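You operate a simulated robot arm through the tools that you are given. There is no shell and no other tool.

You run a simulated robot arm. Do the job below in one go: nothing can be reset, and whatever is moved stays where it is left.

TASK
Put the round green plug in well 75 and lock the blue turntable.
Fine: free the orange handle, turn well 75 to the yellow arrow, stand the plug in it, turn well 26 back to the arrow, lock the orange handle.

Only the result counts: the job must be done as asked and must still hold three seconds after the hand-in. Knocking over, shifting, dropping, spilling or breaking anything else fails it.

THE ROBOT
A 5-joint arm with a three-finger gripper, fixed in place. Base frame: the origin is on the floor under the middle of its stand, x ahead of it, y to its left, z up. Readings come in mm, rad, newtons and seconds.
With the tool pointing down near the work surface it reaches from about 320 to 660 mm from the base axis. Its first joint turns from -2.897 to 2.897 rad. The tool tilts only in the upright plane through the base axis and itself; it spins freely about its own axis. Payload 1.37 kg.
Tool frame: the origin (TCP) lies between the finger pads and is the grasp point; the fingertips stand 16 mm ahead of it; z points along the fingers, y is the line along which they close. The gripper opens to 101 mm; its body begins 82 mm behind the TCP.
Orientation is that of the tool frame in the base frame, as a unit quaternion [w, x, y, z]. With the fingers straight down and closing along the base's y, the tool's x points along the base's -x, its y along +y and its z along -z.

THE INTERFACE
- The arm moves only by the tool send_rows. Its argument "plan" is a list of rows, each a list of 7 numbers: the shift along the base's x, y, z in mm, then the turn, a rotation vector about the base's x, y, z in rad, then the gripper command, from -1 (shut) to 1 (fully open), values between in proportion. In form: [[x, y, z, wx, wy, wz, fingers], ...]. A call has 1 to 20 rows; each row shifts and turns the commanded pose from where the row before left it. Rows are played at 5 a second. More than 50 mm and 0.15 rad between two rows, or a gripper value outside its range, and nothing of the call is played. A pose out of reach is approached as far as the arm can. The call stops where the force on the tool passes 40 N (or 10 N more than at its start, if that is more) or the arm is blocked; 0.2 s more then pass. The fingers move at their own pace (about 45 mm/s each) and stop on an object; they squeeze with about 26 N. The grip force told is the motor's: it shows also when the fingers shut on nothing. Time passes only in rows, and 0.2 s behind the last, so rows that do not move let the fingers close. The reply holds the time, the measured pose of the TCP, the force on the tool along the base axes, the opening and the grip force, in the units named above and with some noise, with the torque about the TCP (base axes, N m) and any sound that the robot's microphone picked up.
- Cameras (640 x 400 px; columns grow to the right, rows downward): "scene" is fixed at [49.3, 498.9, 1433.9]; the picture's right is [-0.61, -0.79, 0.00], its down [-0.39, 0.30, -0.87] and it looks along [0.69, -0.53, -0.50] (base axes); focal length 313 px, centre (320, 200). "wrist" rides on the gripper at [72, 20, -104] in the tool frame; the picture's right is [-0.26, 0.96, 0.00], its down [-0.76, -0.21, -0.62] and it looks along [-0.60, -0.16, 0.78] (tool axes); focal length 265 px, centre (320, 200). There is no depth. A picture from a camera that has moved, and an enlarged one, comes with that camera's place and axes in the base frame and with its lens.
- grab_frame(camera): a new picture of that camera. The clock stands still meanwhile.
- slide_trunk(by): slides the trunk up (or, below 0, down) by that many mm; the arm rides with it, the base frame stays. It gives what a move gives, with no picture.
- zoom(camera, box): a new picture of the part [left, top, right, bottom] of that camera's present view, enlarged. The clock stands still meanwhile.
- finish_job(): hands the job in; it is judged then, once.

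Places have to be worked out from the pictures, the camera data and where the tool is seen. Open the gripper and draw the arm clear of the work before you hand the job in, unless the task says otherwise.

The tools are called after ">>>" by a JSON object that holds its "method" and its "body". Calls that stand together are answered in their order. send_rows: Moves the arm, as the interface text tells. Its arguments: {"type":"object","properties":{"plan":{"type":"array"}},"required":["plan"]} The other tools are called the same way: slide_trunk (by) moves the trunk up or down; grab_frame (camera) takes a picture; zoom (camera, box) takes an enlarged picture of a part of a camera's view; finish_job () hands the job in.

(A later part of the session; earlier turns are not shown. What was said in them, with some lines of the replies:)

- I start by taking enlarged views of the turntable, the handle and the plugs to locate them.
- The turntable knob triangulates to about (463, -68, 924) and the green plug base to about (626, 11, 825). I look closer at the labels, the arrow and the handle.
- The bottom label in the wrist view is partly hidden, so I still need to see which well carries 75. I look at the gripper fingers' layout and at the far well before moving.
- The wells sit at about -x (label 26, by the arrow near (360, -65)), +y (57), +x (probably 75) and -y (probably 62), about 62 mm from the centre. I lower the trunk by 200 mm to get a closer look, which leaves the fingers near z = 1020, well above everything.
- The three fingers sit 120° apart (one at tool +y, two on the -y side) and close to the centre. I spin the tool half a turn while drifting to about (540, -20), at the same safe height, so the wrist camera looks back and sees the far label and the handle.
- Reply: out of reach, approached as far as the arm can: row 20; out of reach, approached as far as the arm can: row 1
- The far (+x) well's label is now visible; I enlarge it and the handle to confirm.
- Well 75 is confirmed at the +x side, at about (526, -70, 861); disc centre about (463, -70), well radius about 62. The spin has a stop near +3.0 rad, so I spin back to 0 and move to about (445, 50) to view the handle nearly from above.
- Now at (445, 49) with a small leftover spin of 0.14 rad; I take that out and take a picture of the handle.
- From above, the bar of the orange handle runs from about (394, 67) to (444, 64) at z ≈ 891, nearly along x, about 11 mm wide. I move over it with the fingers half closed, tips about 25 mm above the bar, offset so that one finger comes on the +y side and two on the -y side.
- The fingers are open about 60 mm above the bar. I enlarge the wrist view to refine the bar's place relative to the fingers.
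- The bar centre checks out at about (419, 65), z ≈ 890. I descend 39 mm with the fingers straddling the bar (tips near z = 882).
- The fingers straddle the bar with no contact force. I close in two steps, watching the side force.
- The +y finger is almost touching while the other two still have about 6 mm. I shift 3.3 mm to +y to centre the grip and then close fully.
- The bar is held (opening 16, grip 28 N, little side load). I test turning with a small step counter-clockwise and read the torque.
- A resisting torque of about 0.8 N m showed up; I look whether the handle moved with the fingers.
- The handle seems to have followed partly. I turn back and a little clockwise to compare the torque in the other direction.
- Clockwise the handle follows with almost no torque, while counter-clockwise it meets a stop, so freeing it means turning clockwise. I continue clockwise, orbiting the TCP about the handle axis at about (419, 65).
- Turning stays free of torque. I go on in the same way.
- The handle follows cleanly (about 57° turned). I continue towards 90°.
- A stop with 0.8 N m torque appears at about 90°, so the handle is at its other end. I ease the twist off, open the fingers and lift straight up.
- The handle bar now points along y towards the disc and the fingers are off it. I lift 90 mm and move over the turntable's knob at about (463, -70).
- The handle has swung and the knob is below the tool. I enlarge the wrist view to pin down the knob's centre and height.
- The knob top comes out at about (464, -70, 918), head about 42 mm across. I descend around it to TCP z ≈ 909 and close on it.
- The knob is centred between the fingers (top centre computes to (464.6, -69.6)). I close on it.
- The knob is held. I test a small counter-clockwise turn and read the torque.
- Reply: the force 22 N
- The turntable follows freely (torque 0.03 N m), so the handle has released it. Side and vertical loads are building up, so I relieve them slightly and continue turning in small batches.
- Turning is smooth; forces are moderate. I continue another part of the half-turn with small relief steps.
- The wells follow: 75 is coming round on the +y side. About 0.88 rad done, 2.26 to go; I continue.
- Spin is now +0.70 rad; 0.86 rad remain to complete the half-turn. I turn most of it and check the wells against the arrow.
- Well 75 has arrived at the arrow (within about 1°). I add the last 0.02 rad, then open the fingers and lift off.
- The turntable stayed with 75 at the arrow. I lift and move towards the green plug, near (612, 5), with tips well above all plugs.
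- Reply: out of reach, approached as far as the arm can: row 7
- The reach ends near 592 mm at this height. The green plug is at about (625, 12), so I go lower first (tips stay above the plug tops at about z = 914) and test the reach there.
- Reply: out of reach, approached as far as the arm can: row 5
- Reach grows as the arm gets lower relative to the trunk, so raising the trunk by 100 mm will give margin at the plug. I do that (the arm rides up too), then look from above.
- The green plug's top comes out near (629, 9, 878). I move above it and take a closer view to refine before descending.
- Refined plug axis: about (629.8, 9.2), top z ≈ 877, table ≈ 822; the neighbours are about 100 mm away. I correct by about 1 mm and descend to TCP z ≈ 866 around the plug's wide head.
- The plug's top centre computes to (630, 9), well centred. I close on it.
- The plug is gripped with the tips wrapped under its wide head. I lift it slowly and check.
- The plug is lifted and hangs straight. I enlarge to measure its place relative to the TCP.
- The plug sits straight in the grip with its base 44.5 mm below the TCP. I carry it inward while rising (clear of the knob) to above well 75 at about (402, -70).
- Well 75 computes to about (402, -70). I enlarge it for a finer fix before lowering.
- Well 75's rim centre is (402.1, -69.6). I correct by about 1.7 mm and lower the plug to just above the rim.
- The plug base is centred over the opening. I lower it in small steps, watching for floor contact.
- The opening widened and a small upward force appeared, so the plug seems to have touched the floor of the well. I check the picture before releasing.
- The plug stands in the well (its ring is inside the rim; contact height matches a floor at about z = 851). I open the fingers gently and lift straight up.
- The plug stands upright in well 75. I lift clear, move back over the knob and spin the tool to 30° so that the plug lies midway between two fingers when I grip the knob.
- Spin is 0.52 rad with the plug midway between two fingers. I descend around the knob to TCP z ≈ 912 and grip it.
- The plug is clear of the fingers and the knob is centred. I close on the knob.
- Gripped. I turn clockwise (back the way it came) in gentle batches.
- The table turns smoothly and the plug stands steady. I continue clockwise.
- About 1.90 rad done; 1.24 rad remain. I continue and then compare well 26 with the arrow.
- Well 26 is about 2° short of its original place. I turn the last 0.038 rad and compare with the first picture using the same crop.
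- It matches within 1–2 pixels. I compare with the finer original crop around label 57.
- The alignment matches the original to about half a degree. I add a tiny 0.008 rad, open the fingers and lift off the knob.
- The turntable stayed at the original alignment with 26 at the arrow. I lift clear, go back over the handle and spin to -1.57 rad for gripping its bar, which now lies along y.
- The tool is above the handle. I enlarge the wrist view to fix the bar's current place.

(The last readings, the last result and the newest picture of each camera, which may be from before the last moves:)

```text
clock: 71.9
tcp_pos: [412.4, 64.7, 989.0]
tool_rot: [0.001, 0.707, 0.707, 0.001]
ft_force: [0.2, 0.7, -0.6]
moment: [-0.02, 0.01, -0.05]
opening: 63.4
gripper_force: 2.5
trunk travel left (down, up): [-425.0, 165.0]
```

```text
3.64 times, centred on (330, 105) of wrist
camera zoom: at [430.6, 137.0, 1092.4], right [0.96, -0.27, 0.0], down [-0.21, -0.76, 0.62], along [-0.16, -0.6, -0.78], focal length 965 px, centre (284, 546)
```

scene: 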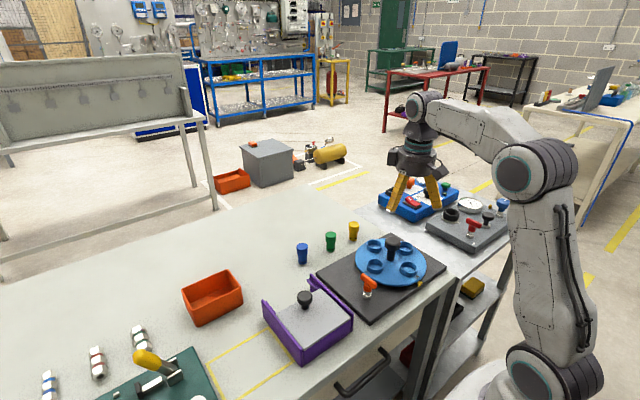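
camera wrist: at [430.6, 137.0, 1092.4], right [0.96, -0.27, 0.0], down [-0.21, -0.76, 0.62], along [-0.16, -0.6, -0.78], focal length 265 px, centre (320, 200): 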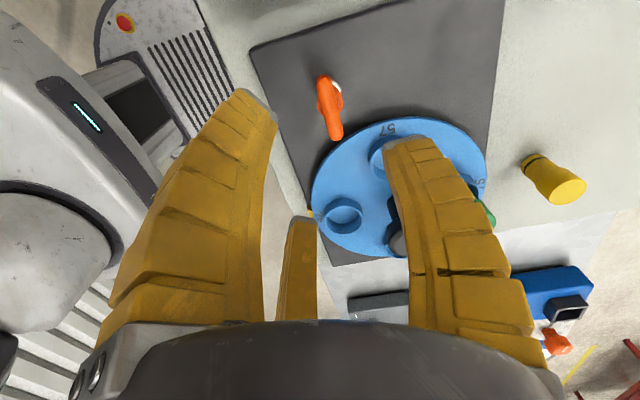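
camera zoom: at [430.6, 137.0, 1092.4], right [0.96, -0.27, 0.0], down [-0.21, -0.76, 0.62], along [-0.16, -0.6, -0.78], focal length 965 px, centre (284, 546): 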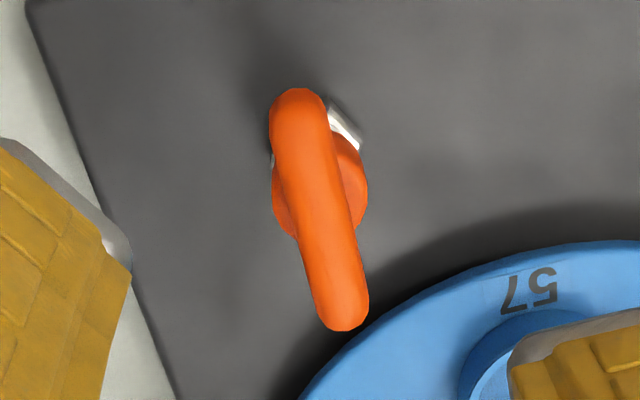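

The bar centre is (419, 65), lying along y with about 3° tilt, exactly a quarter turn from its start. I descend to z ≈ 898 with the fingers straddling it.

>>> {"method": "send_rows", "body": {"plan": [[0, 0.3, -25, 0, 0, -0.03, 0.19], [0, 0, -25, 0, 0, 0, 0.19], [0, 0, -20, 0, 0, 0, 0.19], [0, 0, -15, 0, 0, 0, 0.19], [0, 0, -6, 0, 0, 0, 0.19], [0, 0, 0, 0, 0, 0, 0.19]]}}

>>> {"method": "zoom", "body": {"camera": "wrist", "box": [204, 70, 444, 250]}}

```text
clock: 73.3
tcp_pos: [412.6, 64.9, 897.7]
tool_rot: [0.0, 0.719, 0.695, 0.0]
ft_force: [0.8, 0.5, -0.2]
moment: [0.0, 0.0, 0.02]
opening: 63.6
gripper_force: 2.4
trunk travel left (down, up): [-425.0, 165.0]
```

```text
2.22 times, centred on (324, 160) of wrist
camera zoom: at [434.0, 136.5, 1000.7], right [0.95, -0.3, 0.0], down [-0.23, -0.75, 0.62], along [-0.18, -0.59, -0.78], focal length 590 px, centre (311, 289)
```

zoom: 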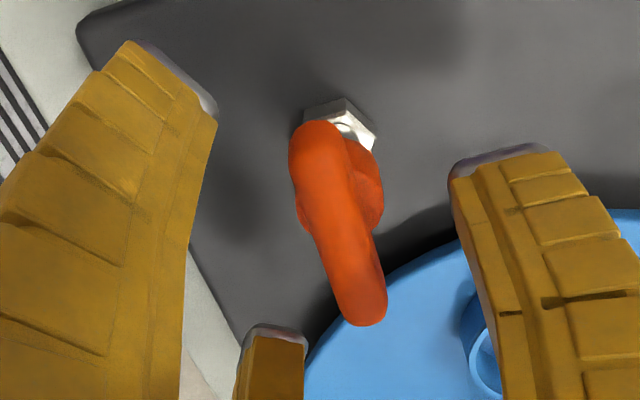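

The fingers straddle the bar without contact. I shift 2 mm to +x as for the earlier grip and close in steps.

>>> {"method": "send_rows", "body": {"plan": [[1, 0.2, 0, 0, 0, 0, -0.2], [1, 0.2, 0, 0, 0, 0, -0.35], [0, 0, 0, 0, 0, 0, -0.5], [0, 0, 0, 0, 0, 0, -1], [0, 0, 0, 0, 0, 0, -1], [0, 0, 0, 0, 0, 0, -1]]}}

>>> {"method": "zoom", "body": {"camera": "wrist", "box": [204, 70, 444, 250]}}

```text
clock: 74.7
tcp_pos: [415.3, 65.6, 899.1]
tool_rot: [0.0, 0.719, 0.695, 0.001]
ft_force: [4.7, 0.0, 5.0]
moment: [-0.03, -0.09, 0.38]
opening: 17.2
gripper_force: 28.1
trunk travel left (down, up): [-425.0, 165.0]
```

```text
2.22 times, centred on (324, 160) of wrist
camera zoom: at [435.9, 137.1, 1002.0], right [0.96, -0.3, 0.0], down [-0.23, -0.75, 0.62], along [-0.18, -0.59, -0.78], focal length 590 px, centre (311, 289)
```

zoom: 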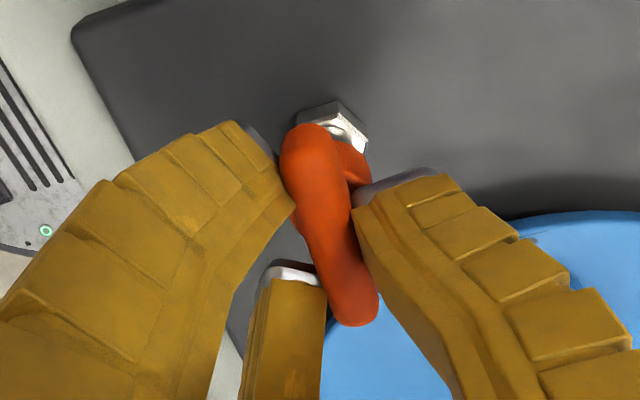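

The bar is gripped firmly. I turn counter-clockwise, orbiting the handle axis, first about 43°.

>>> {"method": "send_rows", "body": {"plan": [[0.05, -0.67, 0, 0, 0, 0.15, -1], [0.15, -0.66, 0, 0, 0, 0.15, -1], [0.25, -0.63, 0, 0, 0, 0.15, -1], [0.34, -0.58, 0, 0, 0, 0.15, -1], [0.42, -0.53, 0, 0, 0, 0.15, -1], [0, 0, 0, 0, 0, 0, -1]]}}

>>> {"method": "zoom", "body": {"camera": "wrist", "box": [204, 70, 444, 250]}}

```text
clock: 76.1
tcp_pos: [415.2, 60.8, 897.7]
tool_rot: [0.001, 0.414, 0.91, 0.0]
ft_force: [12.6, -0.6, 10.8]
moment: [0.14, -0.08, -0.05]
opening: 15.7
gripper_force: 27.9
trunk travel left (down, up): [-425.0, 165.0]
```

```text
2.22 times, centred on (324, 160) of wrist
camera zoom: at [382.3, 129.4, 1001.8], right [0.9, 0.44, 0.0], down [0.34, -0.71, 0.62], along [0.27, -0.56, -0.78], focal length 590 px, centre (311, 289)
```

zoom: 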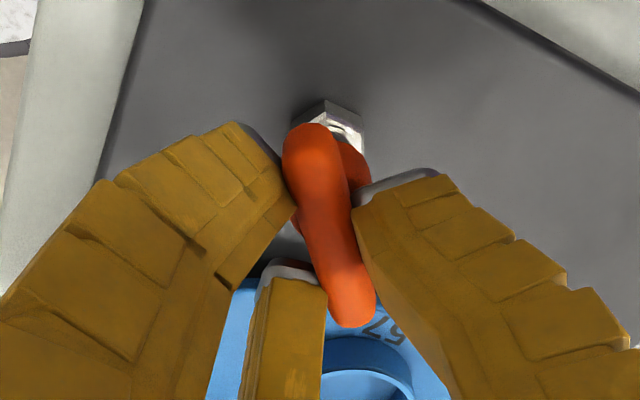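

The handle turns without torque; there is a 12 N side load, so I shift slightly to +x while continuing the turn.

>>> {"method": "send_rows", "body": {"plan": [[1.2, -0.4, 0.5, 0, 0, 0.12, -1], [0.8, -0.3, 0.3, 0, 0, 0.12, -1], [0.5, -0.3, 0, 0, 0, 0.12, -1], [0.5, -0.2, 0, 0, 0, 0.12, -1], [0.5, -0.2, 0, 0, 0, 0.1, -1], [0, 0, 0, 0, 0, 0, -1]]}}

```text
clock: 77.5
tcp_pos: [417.3, 60.1, 897.2]
tool_rot: [-0.001, 0.136, 0.991, 0.0]
ft_force: [5.4, -4.1, -0.9]
moment: [0.08, -0.04, -0.07]
opening: 15.1
gripper_force: 28.0
trunk travel left (down, up): [-425.0, 165.0]
```

Spin is -0.27 rad with no torque yet. I approach the stop in small steps.

>>> {"method": "send_rows", "body": {"plan": [[0.4, -0.1, 0, 0, 0, 0.07, -1], [0.3, 0, 0, 0, 0, 0.07, -1], [0.3, 0, 0, 0, 0, 0.06, -1], [0, 0, 0, 0, 0, 0, -1]]}}

>>> {"method": "send_rows", "body": {"plan": [[0, 0, 0, 0, 0, 0.05, -1], [0, 0, 0, 0, 0, 0.04, -1], [0, 0, 0, 0, 0, 0, -1]]}}

```text
clock: 78.5
tcp_pos: [420.1, 60.2, 899.1]
tool_rot: [-0.001, 0.036, 0.999, 0.0]
ft_force: [0.9, -5.3, -7.3]
moment: [0.05, 0.19, -0.05]
opening: 14.3
gripper_force: 27.7
trunk travel left (down, up): [-425.0, 165.0]
```

```text
clock: 79.3
tcp_pos: [418.7, 60.0, 898.1]
tool_rot: [0.0, -0.007, 1.0, 0.001]
ft_force: [-0.9, -8.3, -0.6]
moment: [0.04, 0.46, -0.57]
opening: 13.4
gripper_force: 27.7
trunk travel left (down, up): [-425.0, 165.0]
```

The stop is reached again (torque -0.57 N m at spin +0.01). I press a touch more to make sure it is fully home, then look.

>>> {"method": "send_rows", "body": {"plan": [[0, 0.3, 0, 0, 0, 0.03, -1], [0, 0, 0, 0, 0, 0, -1]]}}

>>> {"method": "zoom", "body": {"camera": "wrist", "box": [204, 70, 444, 250]}}

>>> {"method": "zoom", "body": {"camera": "scene", "box": [340, 230, 436, 290]}}

```text
clock: 79.9
tcp_pos: [418.7, 59.0, 899.1]
tool_rot: [-0.001, -0.023, 1.0, 0.001]
ft_force: [-1.7, -13.0, 0.1]
moment: [-0.01, 0.31, -0.84]
opening: 14.3
gripper_force: 27.8
trunk travel left (down, up): [-425.0, 165.0]
```

```text
2.22 times, centred on (324, 160) of wrist
camera zoom: at [345.7, 76.0, 1002.7], right [0.22, 0.98, 0.0], down [0.76, -0.17, 0.62], along [0.6, -0.14, -0.78], focal length 590 px, centre (311, 289)
```

zoom: 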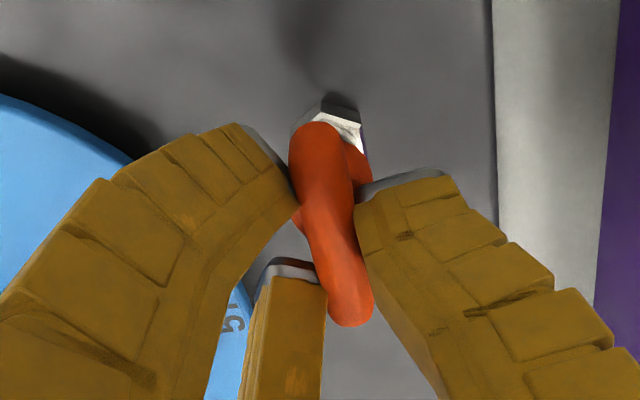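

```text
6.67 times, centred on (388, 260) of scene
camera zoom: at [49.3, 498.9, 1433.9], right [-0.61, -0.79, 0.0], down [-0.39, 0.3, -0.87], along [0.69, -0.53, -0.5], focal length 2086 px, centre (-133, -200)
```

zoom: 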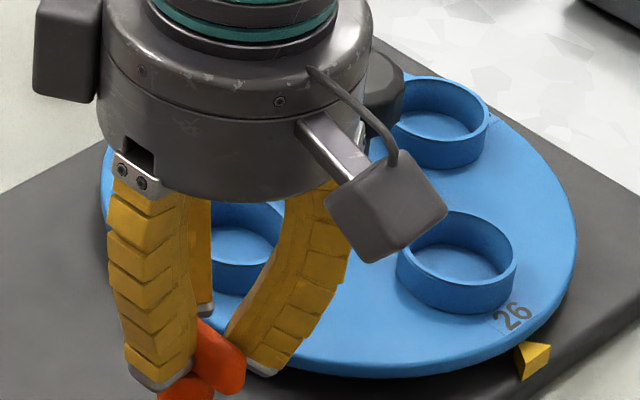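

The handle is firmly at its stop and 26 is still at the arrow. I ease off the twist, open the fingers and lift away.

>>> {"method": "send_rows", "body": {"plan": [[0, 0.5, 0, 0, 0, -0.045, -1], [0, 0, 0, 0, 0, 0, -1], [0, 0, 0, 0, 0, 0, -0.5], [0, 0, 0, 0, 0, 0, -0.1], [0, 0, 0, 0, 0, 0, 0.19], [0, 0, 0, 0, 0, 0, 0.19]]}}

>>> {"method": "zoom", "body": {"camera": "wrist", "box": [204, 70, 444, 250]}}

```text
clock: 81.3
tcp_pos: [420.3, 59.7, 898.4]
tool_rot: [0.0, 0.0, 1.0, 0.0]
ft_force: [-0.2, 0.1, -0.6]
moment: [-0.02, 0.0, -0.02]
opening: 63.6
gripper_force: 2.5
trunk travel left (down, up): [-425.0, 165.0]
```

```text
2.22 times, centred on (324, 160) of wrist
camera zoom: at [346.4, 81.1, 1002.6], right [0.26, 0.96, 0.0], down [0.76, -0.21, 0.62], along [0.6, -0.16, -0.78], focal length 590 px, centre (311, 289)
```

zoom: 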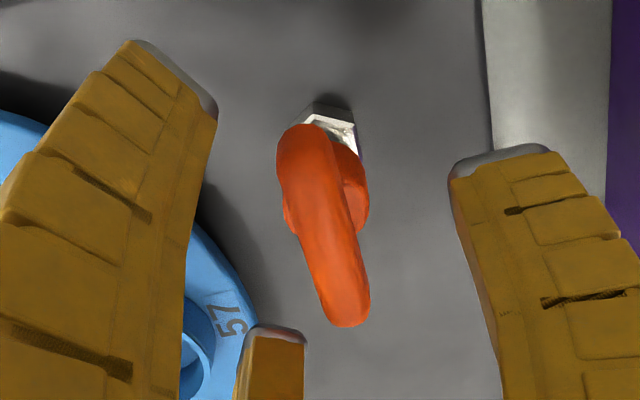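

Released with no residual force. I lift straight up 100 mm and then check the handle angle and the turntable against the original pictures.

>>> {"method": "send_rows", "body": {"plan": [[0, 0, 15, 0, 0, 0, 0.19], [0, 0, 25, 0, 0, 0, 0.3], [0, 0, 30, 0, 0, 0, 0.3], [0, 0, 30, 0, 0, 0, 0.3], [6, -3, 20, 0, 0, 0, 0.3], [6, -3, 15, 0, 0, 0, 0.6], [6, -3, 5, 0, 0, 0, 0.6], [6, -2.5, 0, 0, 0, 0, 0.6], [0, 0, 0, 0, 0, 0, 0.6]]}}

>>> {"method": "zoom", "body": {"camera": "wrist", "box": [250, 0, 442, 120]}}

>>> {"method": "zoom", "body": {"camera": "scene", "box": [345, 260, 393, 305]}}

>>> {"method": "zoom", "body": {"camera": "scene", "box": [340, 230, 436, 290]}}

```text
clock: 83.3
tcp_pos: [442.8, 50.7, 1038.1]
tool_rot: [0.0, 0.0, 1.0, 0.001]
ft_force: [0.3, 0.0, 0.4]
moment: [-0.01, -0.01, -0.01]
opening: 83.1
gripper_force: 1.8
trunk travel left (down, up): [-425.0, 165.0]
```

```text
3.33 times, centred on (346, 60) of wrist
camera zoom: at [369.7, 70.2, 1142.9], right [0.26, 0.96, 0.0], down [0.76, -0.21, 0.62], along [0.6, -0.16, -0.78], focal length 885 px, centre (233, 667)
```

zoom: 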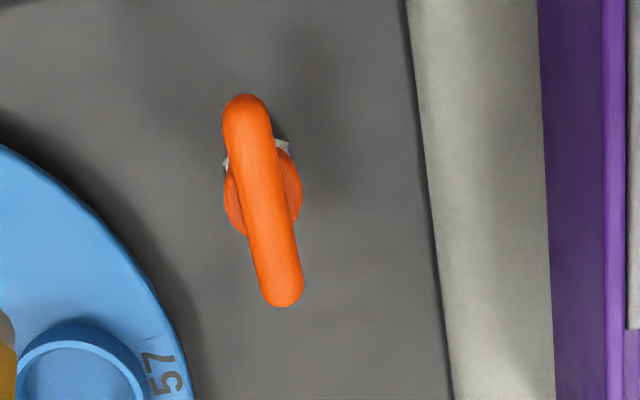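

```text
8.89 times, centred on (369, 282) of scene
camera zoom: at [49.3, 498.9, 1433.9], right [-0.61, -0.79, 0.0], down [-0.39, 0.3, -0.87], along [0.69, -0.53, -0.5], focal length 2782 px, centre (-116, -533)
```

zoom: 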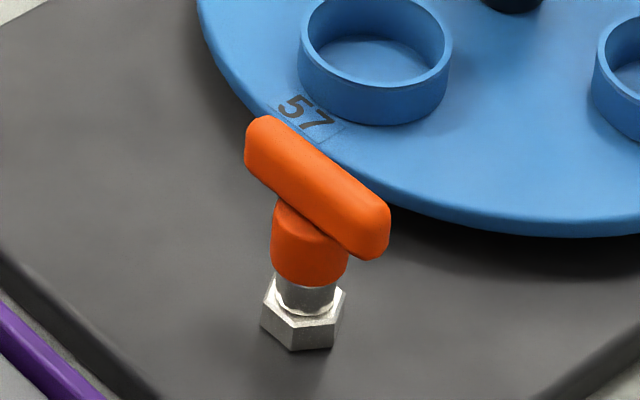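

```text
6.67 times, centred on (388, 260) of scene
camera zoom: at [49.3, 498.9, 1433.9], right [-0.61, -0.79, 0.0], down [-0.39, 0.3, -0.87], along [0.69, -0.53, -0.5], focal length 2086 px, centre (-133, -200)
```

zoom: 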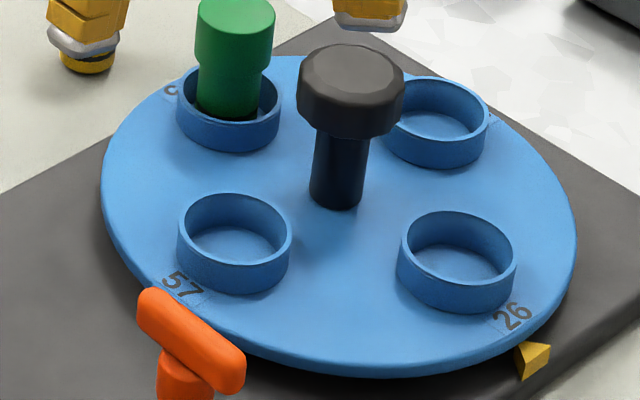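

Handle, turntable and label positions match the original picture, and the green plug stands in well 75. I open the gripper fully, raise the trunk to draw the arm clear, and take final pictures.

>>> {"method": "send_rows", "body": {"plan": [[0, 0, 20, 0, 0, 0, 1], [0, 0, 20, 0, 0, 0, 1], [0, 0, 0, 0, 0, 0, 1], [0, 0, 0, 0, 0, 0, 1]]}}

>>> {"method": "slide_trunk", "body": {"by": 120}}

>>> {"method": "grab_frame", "body": {"camera": "scene"}}

>>> {"method": "grab_frame", "body": {"camera": "wrist"}}

>>> {"method": "zoom", "body": {"camera": "scene", "box": [280, 200, 480, 325]}}

```text
clock: 84.3
tcp_pos: [441.5, 49.9, 1078.5]
tool_rot: [0.0, 0.0, 1.0, 0.0]
ft_force: [-0.6, -0.5, 0.0]
moment: [-0.04, 0.0, 0.01]
opening: 100.5
gripper_force: 0.0
trunk travel left (down, up): [-425.0, 165.0]
```

```text
clock: 85.8
tcp_pos: [441.0, 51.4, 1199.4]
tool_rot: [0.0, 0.0, 1.0, 0.0]
ft_force: [0.2, 0.3, 0.1]
moment: [0.02, 0.02, 0.0]
opening: 100.5
gripper_force: 0.0
trunk travel left (down, up): [-545.0, 45.0]
```

```text
taken
```

scene: 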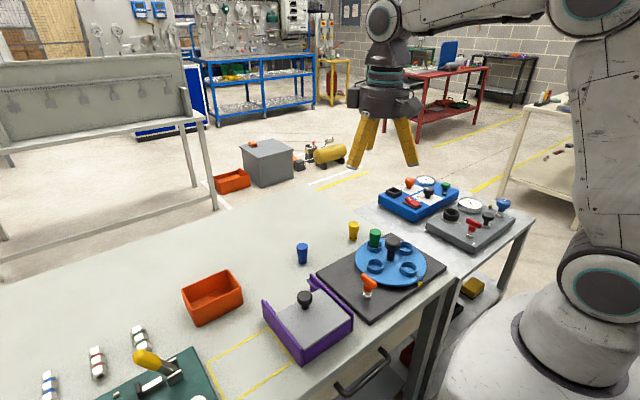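

```text
taken
camera wrist: at [369.2, 69.9, 1302.6], right [0.26, 0.96, 0.0], down [0.76, -0.21, 0.62], along [0.6, -0.16, -0.78], focal length 265 px, centre (320, 200)
```

wrist: 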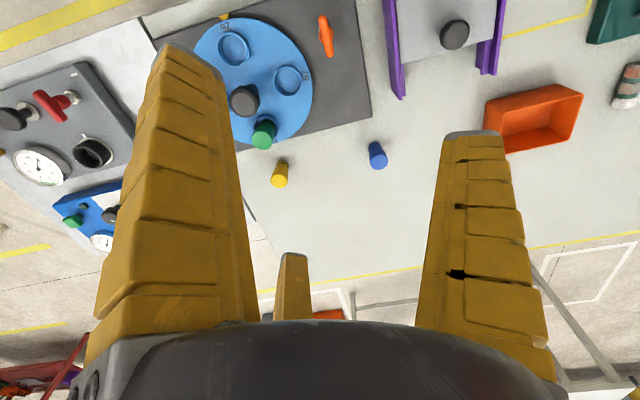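

```text
3.20 times, centred on (380, 262) of scene
camera zoom: at [49.3, 498.9, 1433.9], right [-0.61, -0.79, 0.0], down [-0.39, 0.3, -0.87], along [0.69, -0.53, -0.5], focal length 1002 px, centre (128, 0)
```

zoom: 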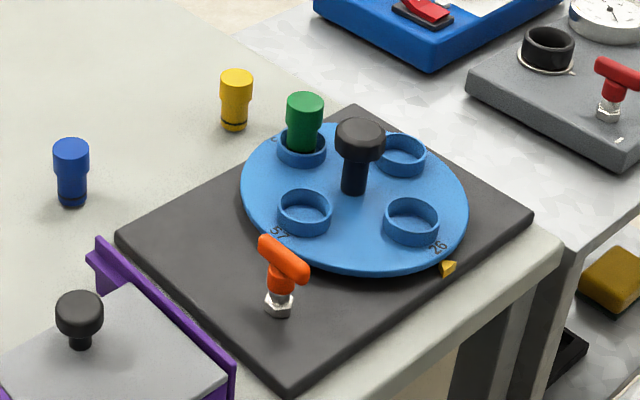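

Everything matches: the green plug stands upright in well 75, well 26 is at the arrow and the orange handle is back at its locked stop. The other objects are untouched and the arm is clear with the gripper open. I hand the job in.

>>> {"method": "finish_job", "body": {}}

```text
The job is handed in.
```

The green plug is standing upright in well 75, the blue turntable is back with well 26 at the yellow arrow, and the orange handle is locked again. The job is handed in.

- **Handle:** it turned a quarter turn clockwise to free the table. I turned it back counter-clockwise to its original stop, and the final pictures show it in its starting position. I did not push the turntable afterwards to test the lock.
- **Turntable:** I turned it half a turn to bring well 75 to the arrow, then half a turn back the same way. Its final position matches the first picture to within about half a degree.
- **Everything else:** the blue and yellow plugs and the rest of the table look unmoved. The gripper is open and the arm is raised well clear of the work.
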